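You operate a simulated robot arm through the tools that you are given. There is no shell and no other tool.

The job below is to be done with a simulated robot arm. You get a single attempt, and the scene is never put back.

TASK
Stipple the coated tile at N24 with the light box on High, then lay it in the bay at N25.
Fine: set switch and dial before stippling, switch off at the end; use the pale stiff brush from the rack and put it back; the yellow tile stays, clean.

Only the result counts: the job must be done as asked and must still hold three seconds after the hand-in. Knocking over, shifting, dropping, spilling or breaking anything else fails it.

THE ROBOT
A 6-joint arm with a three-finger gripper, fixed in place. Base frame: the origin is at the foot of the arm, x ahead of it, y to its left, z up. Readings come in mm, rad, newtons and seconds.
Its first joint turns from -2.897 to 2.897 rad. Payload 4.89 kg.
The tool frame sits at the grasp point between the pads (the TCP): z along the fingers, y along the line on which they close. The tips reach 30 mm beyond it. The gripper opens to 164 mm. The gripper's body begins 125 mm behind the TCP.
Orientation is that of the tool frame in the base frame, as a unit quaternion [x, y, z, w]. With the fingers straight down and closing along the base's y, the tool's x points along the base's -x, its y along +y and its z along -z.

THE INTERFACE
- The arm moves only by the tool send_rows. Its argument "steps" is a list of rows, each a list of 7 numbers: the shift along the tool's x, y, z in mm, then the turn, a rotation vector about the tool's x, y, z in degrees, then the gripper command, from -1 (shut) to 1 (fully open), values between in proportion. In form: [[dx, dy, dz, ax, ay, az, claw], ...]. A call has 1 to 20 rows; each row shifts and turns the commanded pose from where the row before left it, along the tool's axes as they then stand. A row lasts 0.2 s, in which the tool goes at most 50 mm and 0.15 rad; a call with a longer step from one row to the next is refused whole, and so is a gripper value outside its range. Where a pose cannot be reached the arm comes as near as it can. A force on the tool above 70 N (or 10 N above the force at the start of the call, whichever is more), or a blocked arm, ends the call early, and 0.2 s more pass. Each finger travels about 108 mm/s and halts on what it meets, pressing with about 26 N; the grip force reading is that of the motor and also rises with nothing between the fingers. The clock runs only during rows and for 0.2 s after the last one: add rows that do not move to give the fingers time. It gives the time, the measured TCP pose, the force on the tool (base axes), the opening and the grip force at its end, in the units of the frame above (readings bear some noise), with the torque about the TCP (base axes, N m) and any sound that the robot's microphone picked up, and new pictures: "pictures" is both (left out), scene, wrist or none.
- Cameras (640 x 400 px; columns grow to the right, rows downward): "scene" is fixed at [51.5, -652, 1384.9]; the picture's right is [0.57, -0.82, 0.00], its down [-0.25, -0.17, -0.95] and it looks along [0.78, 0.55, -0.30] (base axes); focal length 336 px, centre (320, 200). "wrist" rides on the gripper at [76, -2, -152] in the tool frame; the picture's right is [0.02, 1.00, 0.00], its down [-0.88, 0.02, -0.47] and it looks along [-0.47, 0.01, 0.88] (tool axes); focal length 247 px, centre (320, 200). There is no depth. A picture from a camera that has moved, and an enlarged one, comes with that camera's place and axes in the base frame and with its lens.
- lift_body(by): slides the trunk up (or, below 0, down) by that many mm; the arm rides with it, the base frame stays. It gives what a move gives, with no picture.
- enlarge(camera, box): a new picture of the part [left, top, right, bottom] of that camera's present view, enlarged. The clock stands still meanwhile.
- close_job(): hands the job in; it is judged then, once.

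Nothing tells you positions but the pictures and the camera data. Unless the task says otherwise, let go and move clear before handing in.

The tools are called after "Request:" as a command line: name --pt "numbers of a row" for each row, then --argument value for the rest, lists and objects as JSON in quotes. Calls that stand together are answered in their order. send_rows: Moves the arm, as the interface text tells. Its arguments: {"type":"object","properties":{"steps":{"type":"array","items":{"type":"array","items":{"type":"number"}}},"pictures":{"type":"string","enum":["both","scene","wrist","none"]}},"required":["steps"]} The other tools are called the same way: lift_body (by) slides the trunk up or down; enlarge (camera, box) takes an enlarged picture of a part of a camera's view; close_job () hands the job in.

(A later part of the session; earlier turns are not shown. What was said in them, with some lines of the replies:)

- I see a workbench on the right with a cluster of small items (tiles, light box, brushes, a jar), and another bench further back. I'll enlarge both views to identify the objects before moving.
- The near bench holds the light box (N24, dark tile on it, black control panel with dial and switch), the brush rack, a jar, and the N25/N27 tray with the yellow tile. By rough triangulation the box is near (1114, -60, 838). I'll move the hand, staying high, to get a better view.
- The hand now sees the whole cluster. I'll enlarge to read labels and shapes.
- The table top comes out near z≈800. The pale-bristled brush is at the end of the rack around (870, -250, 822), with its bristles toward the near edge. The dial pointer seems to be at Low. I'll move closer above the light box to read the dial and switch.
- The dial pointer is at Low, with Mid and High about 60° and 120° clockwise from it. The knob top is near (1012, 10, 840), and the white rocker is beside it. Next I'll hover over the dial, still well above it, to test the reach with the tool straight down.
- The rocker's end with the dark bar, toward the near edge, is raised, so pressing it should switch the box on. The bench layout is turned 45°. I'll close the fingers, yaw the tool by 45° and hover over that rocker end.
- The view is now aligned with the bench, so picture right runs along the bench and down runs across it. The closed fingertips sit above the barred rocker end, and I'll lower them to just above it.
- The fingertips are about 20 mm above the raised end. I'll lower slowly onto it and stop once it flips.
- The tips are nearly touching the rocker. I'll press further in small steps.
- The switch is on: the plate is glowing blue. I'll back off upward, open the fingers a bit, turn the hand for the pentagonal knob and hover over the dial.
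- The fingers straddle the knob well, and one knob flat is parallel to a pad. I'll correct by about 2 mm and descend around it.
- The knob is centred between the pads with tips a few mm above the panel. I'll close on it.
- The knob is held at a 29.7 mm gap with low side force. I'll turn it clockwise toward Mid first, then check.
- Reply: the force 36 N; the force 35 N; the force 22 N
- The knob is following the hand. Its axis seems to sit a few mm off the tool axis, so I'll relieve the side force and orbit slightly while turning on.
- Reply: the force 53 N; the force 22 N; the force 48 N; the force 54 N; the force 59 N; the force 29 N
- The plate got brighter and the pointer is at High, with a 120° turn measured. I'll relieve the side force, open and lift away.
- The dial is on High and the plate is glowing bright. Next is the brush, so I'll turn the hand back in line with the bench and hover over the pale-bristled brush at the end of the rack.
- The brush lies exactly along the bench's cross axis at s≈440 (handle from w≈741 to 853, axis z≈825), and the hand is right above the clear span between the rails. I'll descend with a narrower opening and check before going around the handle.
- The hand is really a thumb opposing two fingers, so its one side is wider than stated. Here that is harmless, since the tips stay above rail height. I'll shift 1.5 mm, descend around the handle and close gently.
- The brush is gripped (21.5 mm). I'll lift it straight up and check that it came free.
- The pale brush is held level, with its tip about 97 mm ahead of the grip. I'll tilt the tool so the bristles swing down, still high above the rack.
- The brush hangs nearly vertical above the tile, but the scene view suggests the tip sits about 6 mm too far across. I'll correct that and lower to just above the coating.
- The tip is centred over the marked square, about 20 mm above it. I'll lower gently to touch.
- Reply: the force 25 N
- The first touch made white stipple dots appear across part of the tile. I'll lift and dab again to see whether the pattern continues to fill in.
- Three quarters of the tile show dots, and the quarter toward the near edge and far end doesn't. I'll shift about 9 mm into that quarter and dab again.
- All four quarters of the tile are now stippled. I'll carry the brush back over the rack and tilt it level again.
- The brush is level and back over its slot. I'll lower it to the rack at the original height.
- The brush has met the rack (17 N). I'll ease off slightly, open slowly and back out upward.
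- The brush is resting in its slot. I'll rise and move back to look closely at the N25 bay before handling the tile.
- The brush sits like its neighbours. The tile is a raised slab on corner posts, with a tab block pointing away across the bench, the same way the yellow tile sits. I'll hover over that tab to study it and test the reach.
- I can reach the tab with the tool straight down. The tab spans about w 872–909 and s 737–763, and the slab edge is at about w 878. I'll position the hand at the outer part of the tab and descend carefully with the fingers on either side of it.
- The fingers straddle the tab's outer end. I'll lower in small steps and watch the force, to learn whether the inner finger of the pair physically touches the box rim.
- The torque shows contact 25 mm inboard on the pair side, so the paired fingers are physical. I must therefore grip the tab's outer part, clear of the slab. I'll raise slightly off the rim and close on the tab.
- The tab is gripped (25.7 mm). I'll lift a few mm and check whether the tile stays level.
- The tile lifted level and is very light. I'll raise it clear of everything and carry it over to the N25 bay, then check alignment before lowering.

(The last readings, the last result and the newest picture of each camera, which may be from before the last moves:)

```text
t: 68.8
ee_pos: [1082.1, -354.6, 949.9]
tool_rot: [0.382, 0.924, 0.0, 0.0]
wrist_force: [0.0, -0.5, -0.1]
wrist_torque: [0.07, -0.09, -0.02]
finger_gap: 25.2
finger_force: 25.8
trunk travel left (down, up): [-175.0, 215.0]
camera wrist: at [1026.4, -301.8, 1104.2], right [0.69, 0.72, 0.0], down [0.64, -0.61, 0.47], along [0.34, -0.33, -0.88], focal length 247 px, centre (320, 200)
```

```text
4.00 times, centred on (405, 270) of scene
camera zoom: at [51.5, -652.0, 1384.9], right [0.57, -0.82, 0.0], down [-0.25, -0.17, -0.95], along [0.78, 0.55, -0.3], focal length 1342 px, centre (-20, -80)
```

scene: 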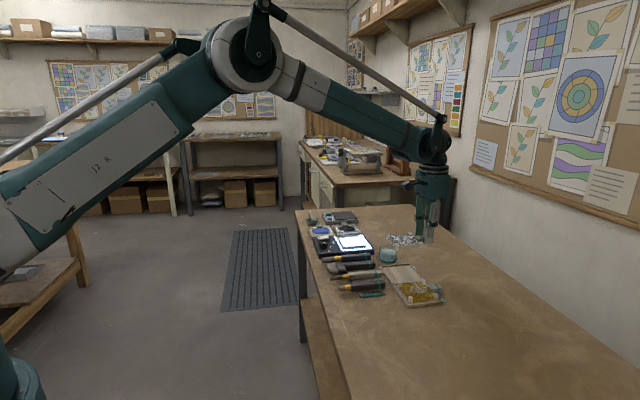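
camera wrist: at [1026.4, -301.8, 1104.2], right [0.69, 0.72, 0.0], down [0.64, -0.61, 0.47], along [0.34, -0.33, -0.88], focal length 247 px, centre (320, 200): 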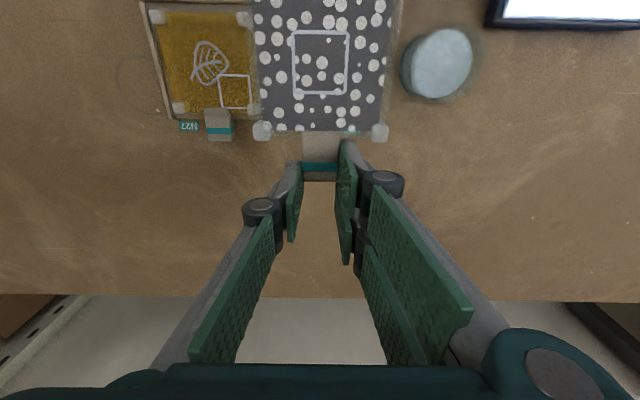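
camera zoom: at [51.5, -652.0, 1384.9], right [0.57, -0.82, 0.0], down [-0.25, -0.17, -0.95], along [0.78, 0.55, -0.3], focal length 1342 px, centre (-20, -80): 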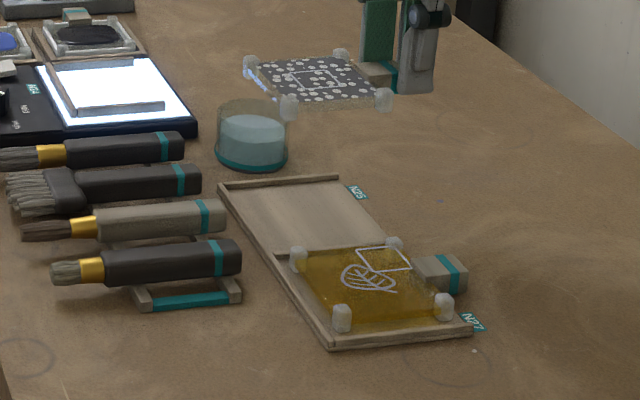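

The tile hangs level right over the bay, only about 2 mm off by comparison with the yellow tile. I'll correct and lower most of the way, then check again.

Request:
send_rows --pt "-1.6 1.7 0 0 0 0 -1" --pt "0 0 35 0 0 0 -1" --pt "0 0 35 0 0 0 -1" --pt "0 0 20 0 0 0 -1" --pt "0 0 0 0 0 0 -1" --pictures "both"

Request:
enlarge --camera "wrist" --box '[120, 0, 480, 200]'

Request:
enlarge --camera "scene" --box '[370, 240, 450, 310]'

```text
t: 70.0
ee_pos: [1084.9, -354.6, 860.6]
tool_rot: [0.382, 0.924, 0.0, -0.001]
wrist_force: [-0.1, -1.0, -1.5]
wrist_torque: [-0.03, -0.04, 0.0]
finger_gap: 25.4
finger_force: 25.9
trunk travel left (down, up): [-175.0, 215.0]
camera wrist: at [1029.3, -301.1, 1014.7], right [0.69, 0.72, 0.0], down [0.64, -0.61, 0.47], along [0.34, -0.33, -0.88], focal length 247 px, centre (320, 200)
```

scene: 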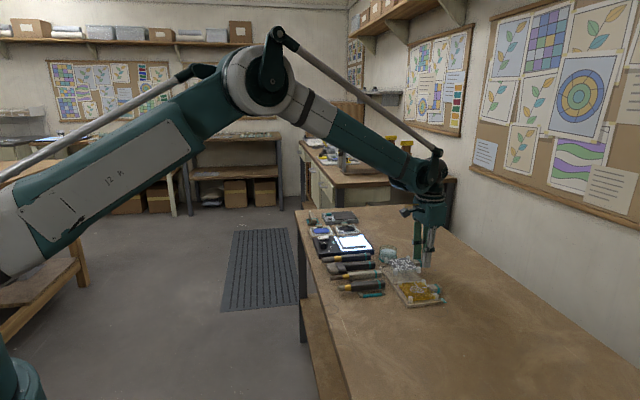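
wrist: 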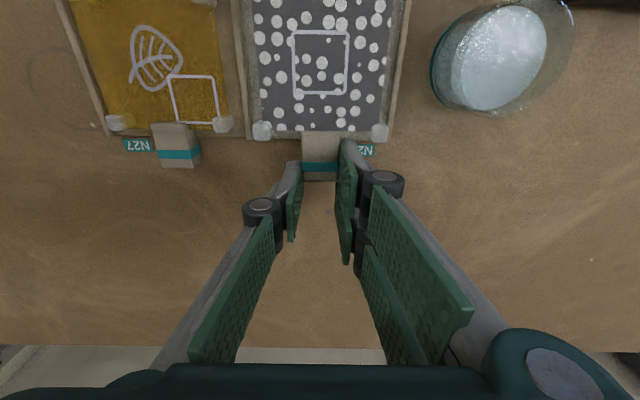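

```text
1.78 times, centred on (300, 100) of wrist
camera zoom: at [1029.3, -301.1, 1014.7], right [0.69, 0.72, 0.0], down [0.64, -0.61, 0.47], along [0.34, -0.33, -0.88], focal length 439 px, centre (356, 378)
```

zoom: 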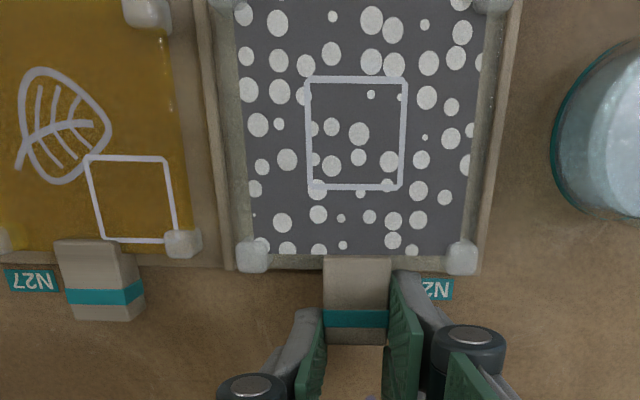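

```text
5.71 times, centred on (410, 275) of scene
camera zoom: at [51.5, -652.0, 1384.9], right [0.57, -0.82, 0.0], down [-0.25, -0.17, -0.95], along [0.78, 0.55, -0.3], focal length 1918 px, centre (-194, -229)
```

zoom: 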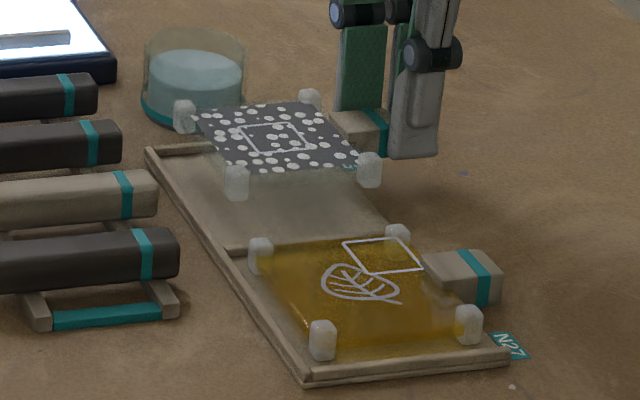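

The tile is centred between the partition and end rail and in line with the yellow tile. I'll lower the last bit gently until it rests.

Request:
send_rows --pt "0 0 12 0 0 0 -1" --pt "0 0 7 0 0 0 -1" --pt "0 0 2 0 0 0 -1" --pt "0 0 0 0 0 0 -1" --pictures "none"

Request:
enlarge --camera "scene" --box '[370, 240, 450, 310]'

```text
t: 71.0
ee_pos: [1083.4, -353.7, 840.4]
tool_rot: [0.382, 0.924, 0.0, -0.001]
wrist_force: [0.2, 0.1, -1.3]
wrist_torque: [-0.03, -0.03, 0.0]
finger_gap: 25.3
finger_force: 26.1
trunk travel left (down, up): [-175.0, 215.0]
```

```text
5.71 times, centred on (410, 275) of scene
camera zoom: at [51.5, -652.0, 1384.9], right [0.57, -0.82, 0.0], down [-0.25, -0.17, -0.95], along [0.78, 0.55, -0.3], focal length 1918 px, centre (-194, -229)
```

zoom: 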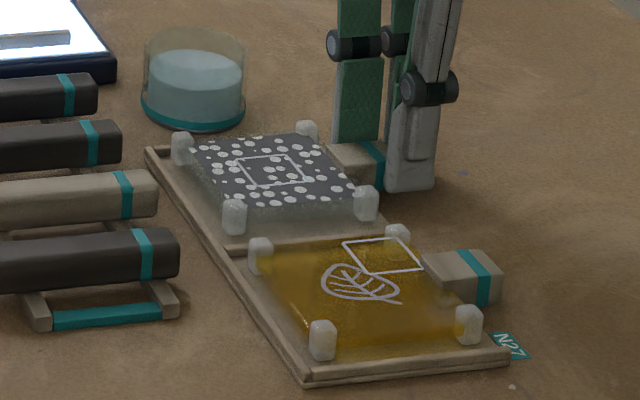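

Request:
send_rows --pt "0 0 1.5 0 0 0 -1" --pt "0 0 1.5 0 0 0 -1" --pt "0 0 1 0 0 0 -1" --pt "0 0 0 0 0 0 -1" --pictures "none"

```text
t: 72.0
ee_pos: [1084.1, -353.4, 835.7]
tool_rot: [0.383, 0.924, -0.001, 0.0]
wrist_force: [-0.5, 0.2, -1.0]
wrist_torque: [-0.06, -0.04, 0.01]
finger_gap: 25.3
finger_force: 25.5
trunk travel left (down, up): [-175.0, 215.0]
```

Request:
send_rows --pt "0 0 1 0 0 0 -1" --pt "0 0 1 0 0 0 -1" --pt "0 0 0 0 0 0 -1" --pictures "none"

Request:
enlarge --camera "scene" --box '[375, 245, 445, 310]'

```text
t: 72.8
ee_pos: [1083.5, -353.9, 836.4]
tool_rot: [0.383, 0.924, 0.0, 0.002]
wrist_force: [7.6, -1.8, 17.5]
wrist_torque: [0.25, 0.11, -0.05]
finger_gap: 25.2
finger_force: 25.4
trunk travel left (down, up): [-175.0, 215.0]
```

```text
6.15 times, centred on (410, 278) of scene
camera zoom: at [51.5, -652.0, 1384.9], right [0.57, -0.82, 0.0], down [-0.25, -0.17, -0.95], along [0.78, 0.55, -0.3], focal length 2065 px, centre (-234, -277)
```

zoom: 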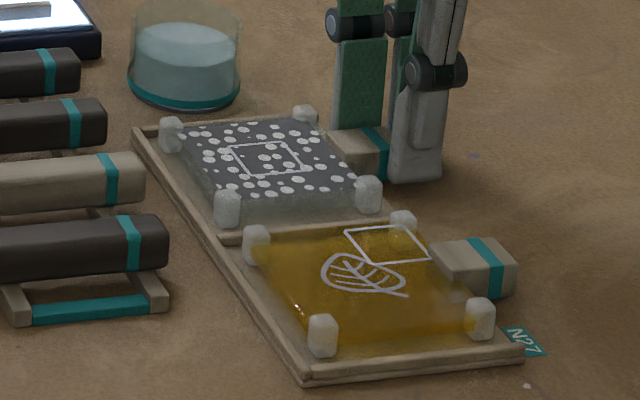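

The tile has met the bay floor (17 N, centred). I'll ease off slightly and open gently.

Request:
send_rows --pt "0 0 -1.2 0 0 0 -1" --pt "0 0 0 0 0 0 -1" --pt "0 0 0 0 0 0 -0.67" --pt "0 0 0 0 0 0 -0.62" --pt "0 0 0 0 0 0 -0.55" --pt "0 0 0 0 0 0 -0.55" --pictures "wrist"

Request:
enlarge --camera "scene" --box '[375, 245, 445, 310]'

Request:
enlarge --camera "wrist" --box '[120, 0, 480, 200]'

```text
t: 74.2
ee_pos: [1083.2, -353.3, 836.4]
tool_rot: [0.383, 0.924, 0.001, 0.0]
wrist_force: [-0.4, -0.1, -0.1]
wrist_torque: [-0.01, -0.01, 0.0]
finger_gap: 37.1
finger_force: 0.1
trunk travel left (down, up): [-175.0, 215.0]
camera wrist: at [1028.7, -300.9, 989.7], right [0.69, 0.72, 0.0], down [0.64, -0.61, 0.47], along [0.34, -0.33, -0.88], focal length 247 px, centre (320, 200)
```

wrist: 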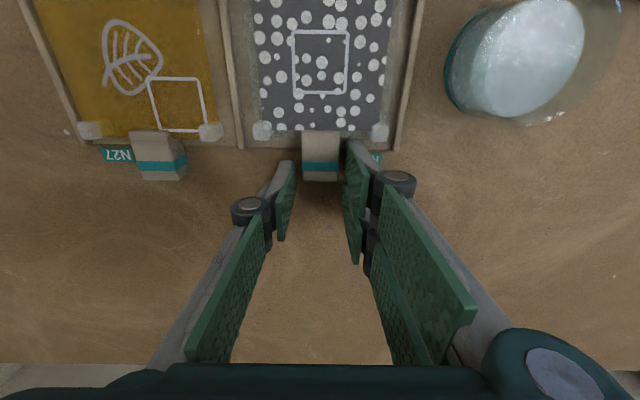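

```text
6.15 times, centred on (410, 278) of scene
camera zoom: at [51.5, -652.0, 1384.9], right [0.57, -0.82, 0.0], down [-0.25, -0.17, -0.95], along [0.78, 0.55, -0.3], focal length 2065 px, centre (-234, -277)
```

zoom: 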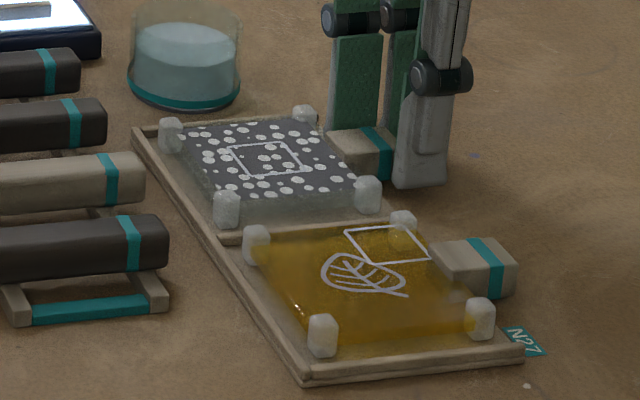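

```text
1.78 times, centred on (300, 100) of wrist
camera zoom: at [1028.7, -300.9, 989.7], right [0.69, 0.72, 0.0], down [0.64, -0.61, 0.47], along [0.34, -0.33, -0.88], focal length 439 px, centre (356, 378)
```

zoom: 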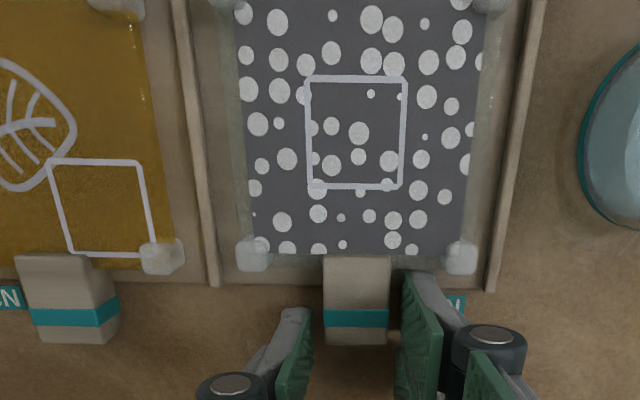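

The tile is resting in the N25 bay, in line with the yellow one. I'll back off straight up, close the fingers and travel back toward the rocker to switch the box off.

Request:
send_rows --pt "0 0 -10 0 0 0 -0.55" --pt "0 0 -40 0 0 0 -0.55" --pt "0 0 -40 0 0 0 -0.55" --pt "0 0 -45 0 0 0 -0.55" --pt "30.9 31.5 0 0 0 0 -1" --pt "30.9 31.5 0 0 0 0 -1" --pt "30.9 31.5 0 0 0 0 -1" --pt "30.9 31.5 0 0 0 0 -1" --pt "30.9 31.5 0 0 0 0 -1" --pt "30.9 31.5 0 0 0 0 -1" --pt "30.9 31.5 0 0 0 0 -1" --pt "30.9 31.5 0 0 0 0 -1" --pt "30.9 31.5 0 0 0 0 -1" --pt "0 0 0 0 0 0 -1" --pictures "both"

Request:
enlarge --camera "scene" --box '[370, 240, 450, 310]'

Request:
enlarge --camera "wrist" --box '[220, 60, 420, 220]'

```text
t: 77.2
ee_pos: [1088.9, 45.0, 970.9]
tool_rot: [0.382, 0.924, 0.0, -0.001]
wrist_force: [1.0, 0.6, -0.7]
wrist_torque: [-0.08, -0.01, -0.02]
finger_gap: 0.2
finger_force: 26.2
trunk travel left (down, up): [-175.0, 215.0]
camera wrist: at [1033.5, 98.5, 1124.6], right [0.69, 0.72, 0.0], down [0.64, -0.61, 0.47], along [0.34, -0.33, -0.88], focal length 247 px, centre (320, 200)
```

scene: 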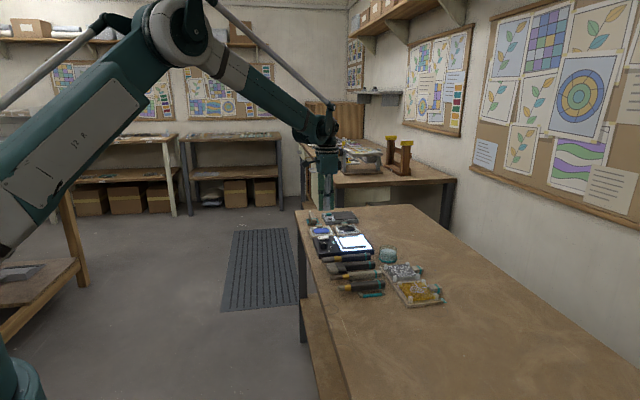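
wrist: 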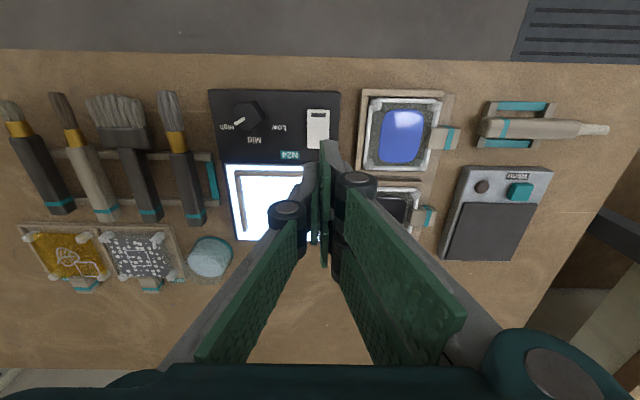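

```text
5.71 times, centred on (410, 275) of scene
camera zoom: at [51.5, -652.0, 1384.9], right [0.57, -0.82, 0.0], down [-0.25, -0.17, -0.95], along [0.78, 0.55, -0.3], focal length 1918 px, centre (-194, -229)
```

zoom: 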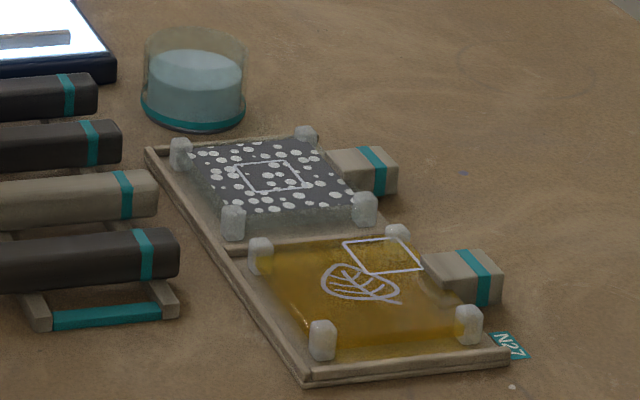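

```text
2.50 times, centred on (320, 140) of wrist
camera zoom: at [1033.5, 98.5, 1124.6], right [0.69, 0.72, 0.0], down [0.64, -0.61, 0.47], along [0.34, -0.33, -0.88], focal length 617 px, centre (320, 350)
```

zoom: 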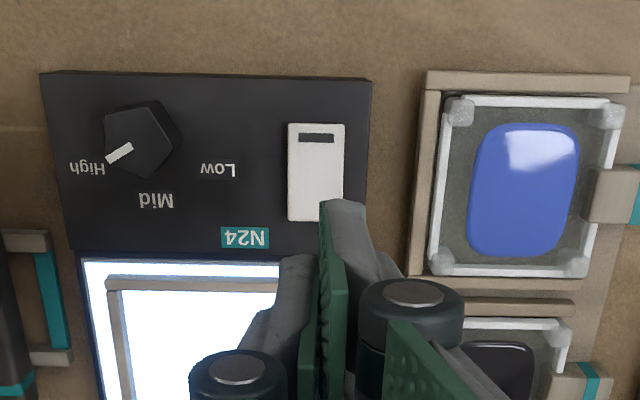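

The tile sits well in N25. Now I'll turn the closed hand 90° so all fingers stay over the raised end of the rocker (the far end without the bar), and lower to just above it.

Request:
send_rows --pt "0 -2 0 0 0 0 -1" --pt "0 0 0 0 0 -7.5 -1" --pt "0 0 0 0 0 -7.5 -1" --pt "0 0 0 0 0 -7.5 -1" --pt "0 0 0 0 0 -7.5 -1" --pt "0 0 0 0 0 -7.5 -1" --pt "0 0 0 0 0 -7.5 -1" --pt "0 0 0 0 0 -7.5 -1" --pt "0 0 0 0 0 -7.5 -1" --pt "0 0 0 0 0 -7.5 -1" --pt "0 0 0 0 0 -7.5 -1" --pt "0 0 0 0 0 -7.5 -1" --pt "0 0 0 0 0 -7.5 -1" --pt "0 0 35 0 0 0 -1" --pt "0 0 35 0 0 0 -1" --pt "0 0 22 0 0 0 -1" --pt "0 0 0 0 0 0 -1" --pictures "both"

Request:
enlarge --camera "scene" --box '[305, 205, 355, 255]'

Request:
enlarge --camera "wrist" --box '[240, 80, 400, 220]'

```text
t: 80.8
ee_pos: [1088.1, 41.4, 879.0]
tool_rot: [-0.383, 0.924, -0.001, 0.0]
wrist_force: [0.2, 0.3, -0.2]
wrist_torque: [0.01, 0.04, -0.02]
finger_gap: 0.0
finger_force: 26.2
trunk travel left (down, up): [-175.0, 215.0]
camera wrist: at [1036.0, -13.7, 1032.4], right [-0.72, 0.69, 0.0], down [0.61, 0.64, 0.47], along [0.33, 0.34, -0.88], focal length 247 px, centre (320, 200)
```

scene: 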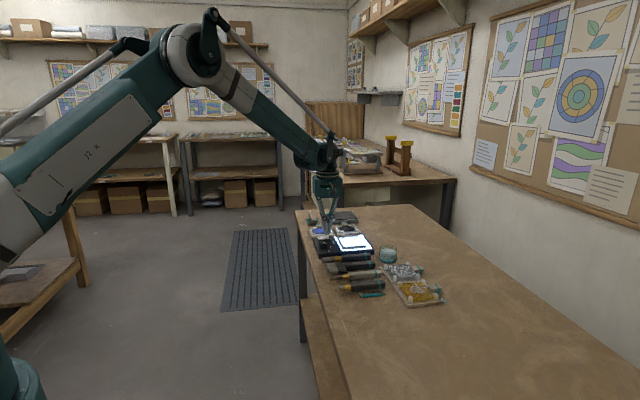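
wrist: 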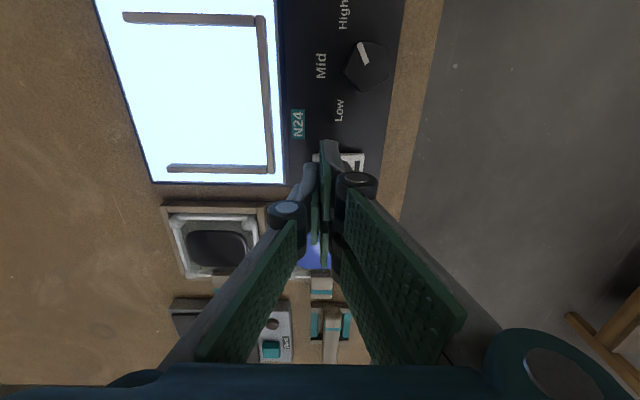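

```text
8.00 times, centred on (330, 230) of scene
camera zoom: at [51.5, -652.0, 1384.9], right [0.57, -0.82, 0.0], down [-0.25, -0.17, -0.95], along [0.78, 0.55, -0.3], focal length 2685 px, centre (240, -40)
```

zoom: 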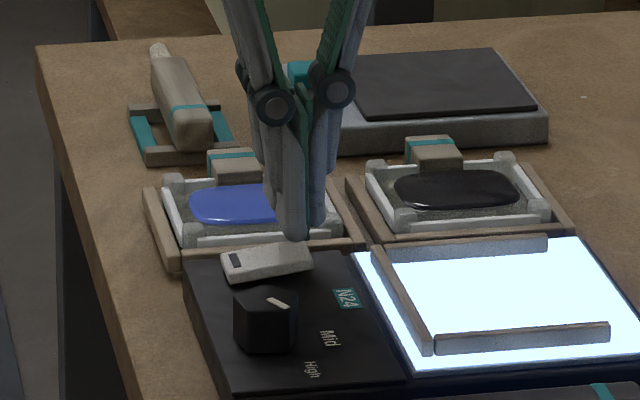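

```text
2.86 times, centred on (320, 150) of wrist
camera zoom: at [1036.0, -13.7, 1032.4], right [-0.72, 0.69, 0.0], down [0.61, 0.64, 0.47], along [0.33, 0.34, -0.88], focal length 706 px, centre (320, 343)
```

zoom: 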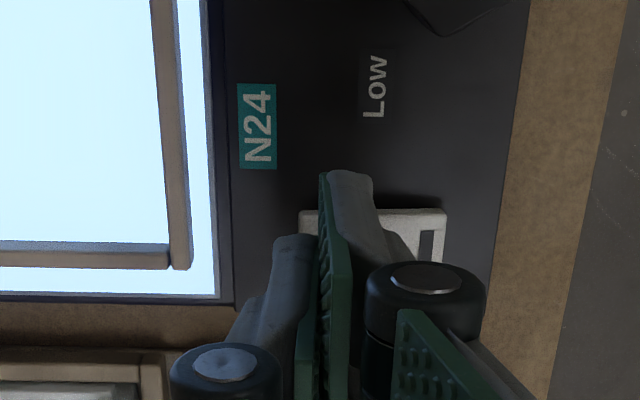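

Request:
send_rows --pt "0 0 11 0 0 0 -1" --pt "0 0 2 0 0 0 -1" --pt "0 0 2 0 0 0 -1" --pt "0 0 2 0 0 0 -1" --pt "0 0 0 0 0 0 -1" --pictures "none"

Request:
enlarge --camera "scene" --box '[305, 205, 355, 255]'

```text
t: 82.0
ee_pos: [1087.1, 42.5, 862.4]
tool_rot: [-0.383, 0.924, 0.0, 0.001]
wrist_force: [0.8, -0.7, 2.3]
wrist_torque: [0.04, 0.02, -0.01]
finger_gap: 0.0
finger_force: 25.9
trunk travel left (down, up): [-175.0, 215.0]
```

```text
8.00 times, centred on (330, 230) of scene
camera zoom: at [51.5, -652.0, 1384.9], right [0.57, -0.82, 0.0], down [-0.25, -0.17, -0.95], along [0.78, 0.55, -0.3], focal length 2685 px, centre (240, -40)
```

zoom: 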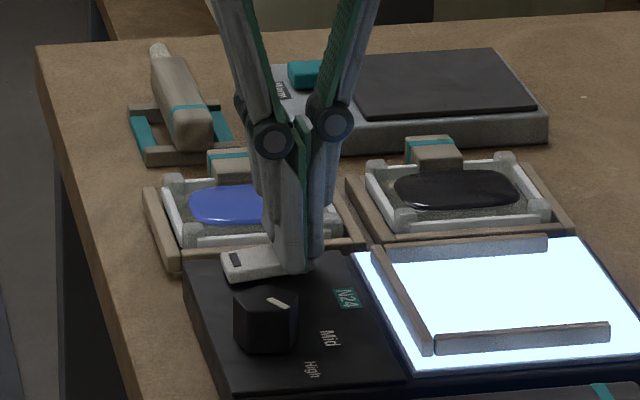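

Request:
send_rows --pt "0 0 1.5 0 0 0 -1" --pt "0 0 1.5 0 0 0 -1" --pt "0 0 1 0 0 0 -1" --pt "0 0 0 0 0 0 -1" --pictures "none"

Request:
enlarge --camera "scene" --box '[305, 205, 355, 255]'

```text
t: 83.0
ee_pos: [1086.9, 41.5, 858.7]
tool_rot: [-0.383, 0.924, -0.001, -0.001]
wrist_force: [2.4, 4.7, 10.7]
wrist_torque: [0.16, -0.08, -0.05]
finger_gap: 0.2
finger_force: 26.5
trunk travel left (down, up): [-175.0, 215.0]
```

```text
8.00 times, centred on (330, 230) of scene
camera zoom: at [51.5, -652.0, 1384.9], right [0.57, -0.82, 0.0], down [-0.25, -0.17, -0.95], along [0.78, 0.55, -0.3], focal length 2685 px, centre (240, -40)
```

zoom: 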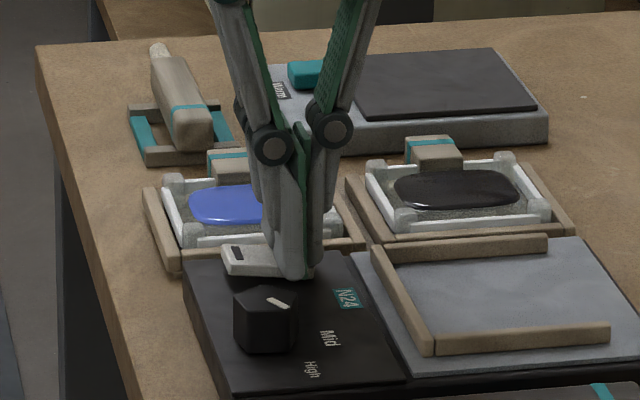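

The light is off, so the switch has flipped. I'll back off straight up, move clear and inspect everything.

Request:
send_rows --pt "0 0 -15 0 0 0 -1" --pt "0 0 -35 0 0 0 -1" --pt "0 0 -40 0 0 0 -1" --pt "0 0 -40 0 0 0 -1" --pt "0 0 -40 0 0 0 -1" --pt "30 0 -20 0 0 0 -1" --pt "30 0 -20 0 0 0 -1" --pt "0 0 0 0 0 7.5 -1" --pt "0 0 0 0 0 7.5 -1" --pt "0 0 0 0 0 7.5 -1" --pt "0 0 0 0 0 7.5 -1" --pt "0 0 0 0 0 7.5 -1" --pt "0 0 0 0 0 7.5 -1" --pt "0 0 0 0 0 0 -1" --pictures "both"

Request:
enlarge --camera "scene" --box '[300, 205, 380, 265]'

Request:
enlarge --camera "scene" --box '[320, 245, 450, 310]'

Request:
enlarge --camera "wrist" --box '[0, 0, 640, 400]'

```text
t: 86.0
ee_pos: [1043.6, -0.6, 1068.0]
tool_rot: [0.001, 1.0, -0.001, 0.0]
wrist_force: [0.3, 1.2, 0.6]
wrist_torque: [-0.01, -0.02, 0.01]
finger_gap: 0.0
finger_force: 26.6
trunk travel left (down, up): [-175.0, 215.0]
camera wrist: at [967.9, -2.0, 1221.2], right [-0.02, 1.0, 0.0], down [0.88, 0.02, 0.47], along [0.47, 0.01, -0.88], focal length 247 px, centre (320, 200)
```

scene: 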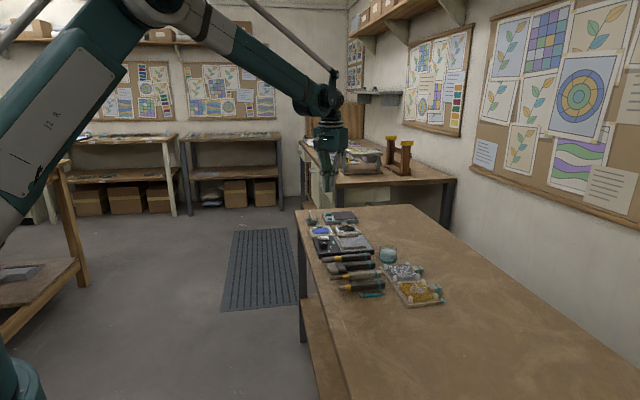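
wrist: 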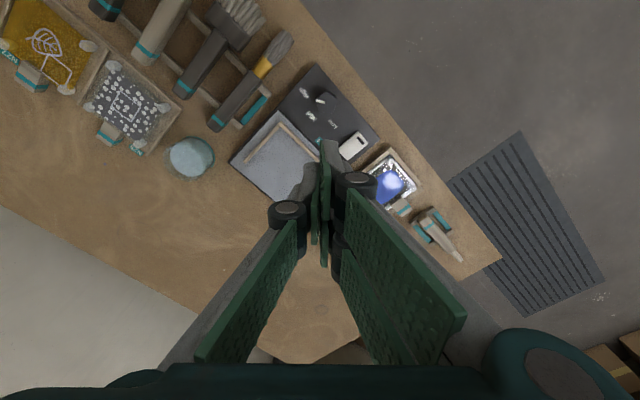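

```text
6.67 times, centred on (340, 235) of scene
camera zoom: at [51.5, -652.0, 1384.9], right [0.57, -0.82, 0.0], down [-0.25, -0.17, -0.95], along [0.78, 0.55, -0.3], focal length 2237 px, centre (187, -33)
```

zoom: 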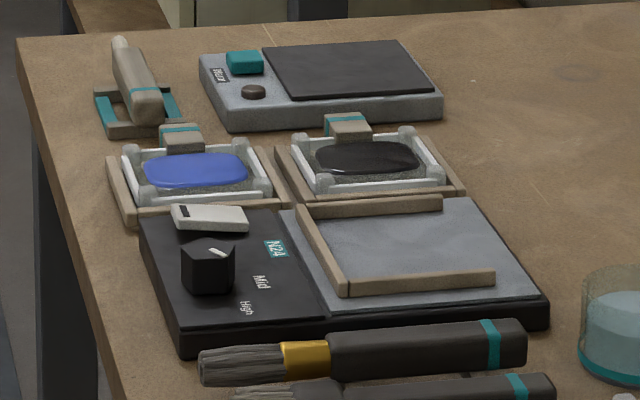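

```text
4.92 times, centred on (385, 278) of scene
camera zoom: at [51.5, -652.0, 1384.9], right [0.57, -0.82, 0.0], down [-0.25, -0.17, -0.95], along [0.78, 0.55, -0.3], focal length 1652 px, centre (0, -182)
```

zoom: 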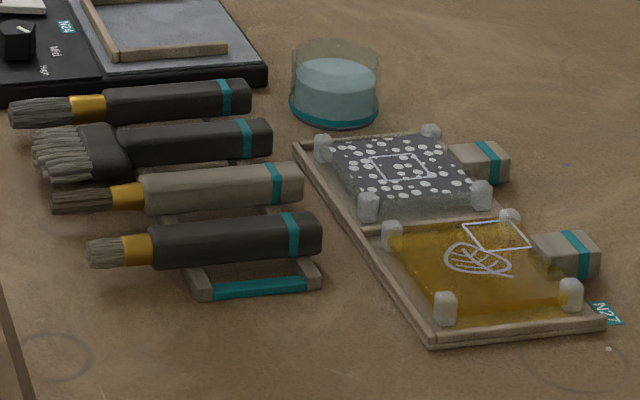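

```text
1.00 times, centred on (320, 200) of wrist (not enlarged: the box is as wide or as high as the picture)
camera zoom: at [967.9, -2.0, 1221.2], right [-0.02, 1.0, 0.0], down [0.88, 0.02, 0.47], along [0.47, 0.01, -0.88], focal length 247 px, centre (320, 200)
```

zoom: 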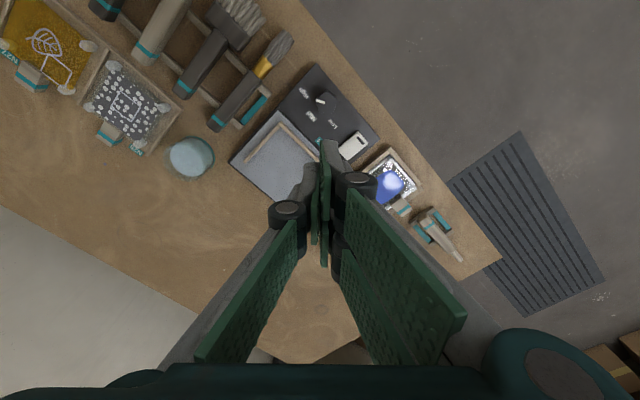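

The final check looks right:
- **Light box:** off, with the barred rocker end raised again. The dial is on High.
- **Brush:** back in its rack slot.
- **Coated tile:** fully stippled and lying in the N25 bay.
- **Yellow tile:** untouched in N27.

The hand is empty and clear, so I'm handing in.

Request:
close_job

```text
The job is handed in.
```

The job is handed in. By the pictures, every part of it was done, though I haven't seen the judge's result.

- **Light box:** I switched it on and turned the dial from Low to High before stippling. It is switched off again now, and I left the dial on High.
- **Stippling:** I used the pale-bristled brush at the end of the rack. Dots now cover all four quarters of the coated tile.
- **Brush:** It is back in its own slot. Its bristles are now darkened by the coating, because the task didn't ask for a rinse.
- **Coated tile:** It lies level in the N25 bay with its tab facing the same way as the yellow tile's.
- **Yellow tile:** I never touched it. It still sits in N27 and looks clean.

While lining up on the tile's tab, one finger pressed the light box rim with up to about 16 N. I saw no shift or mark there, and nothing else on the bench looks moved.
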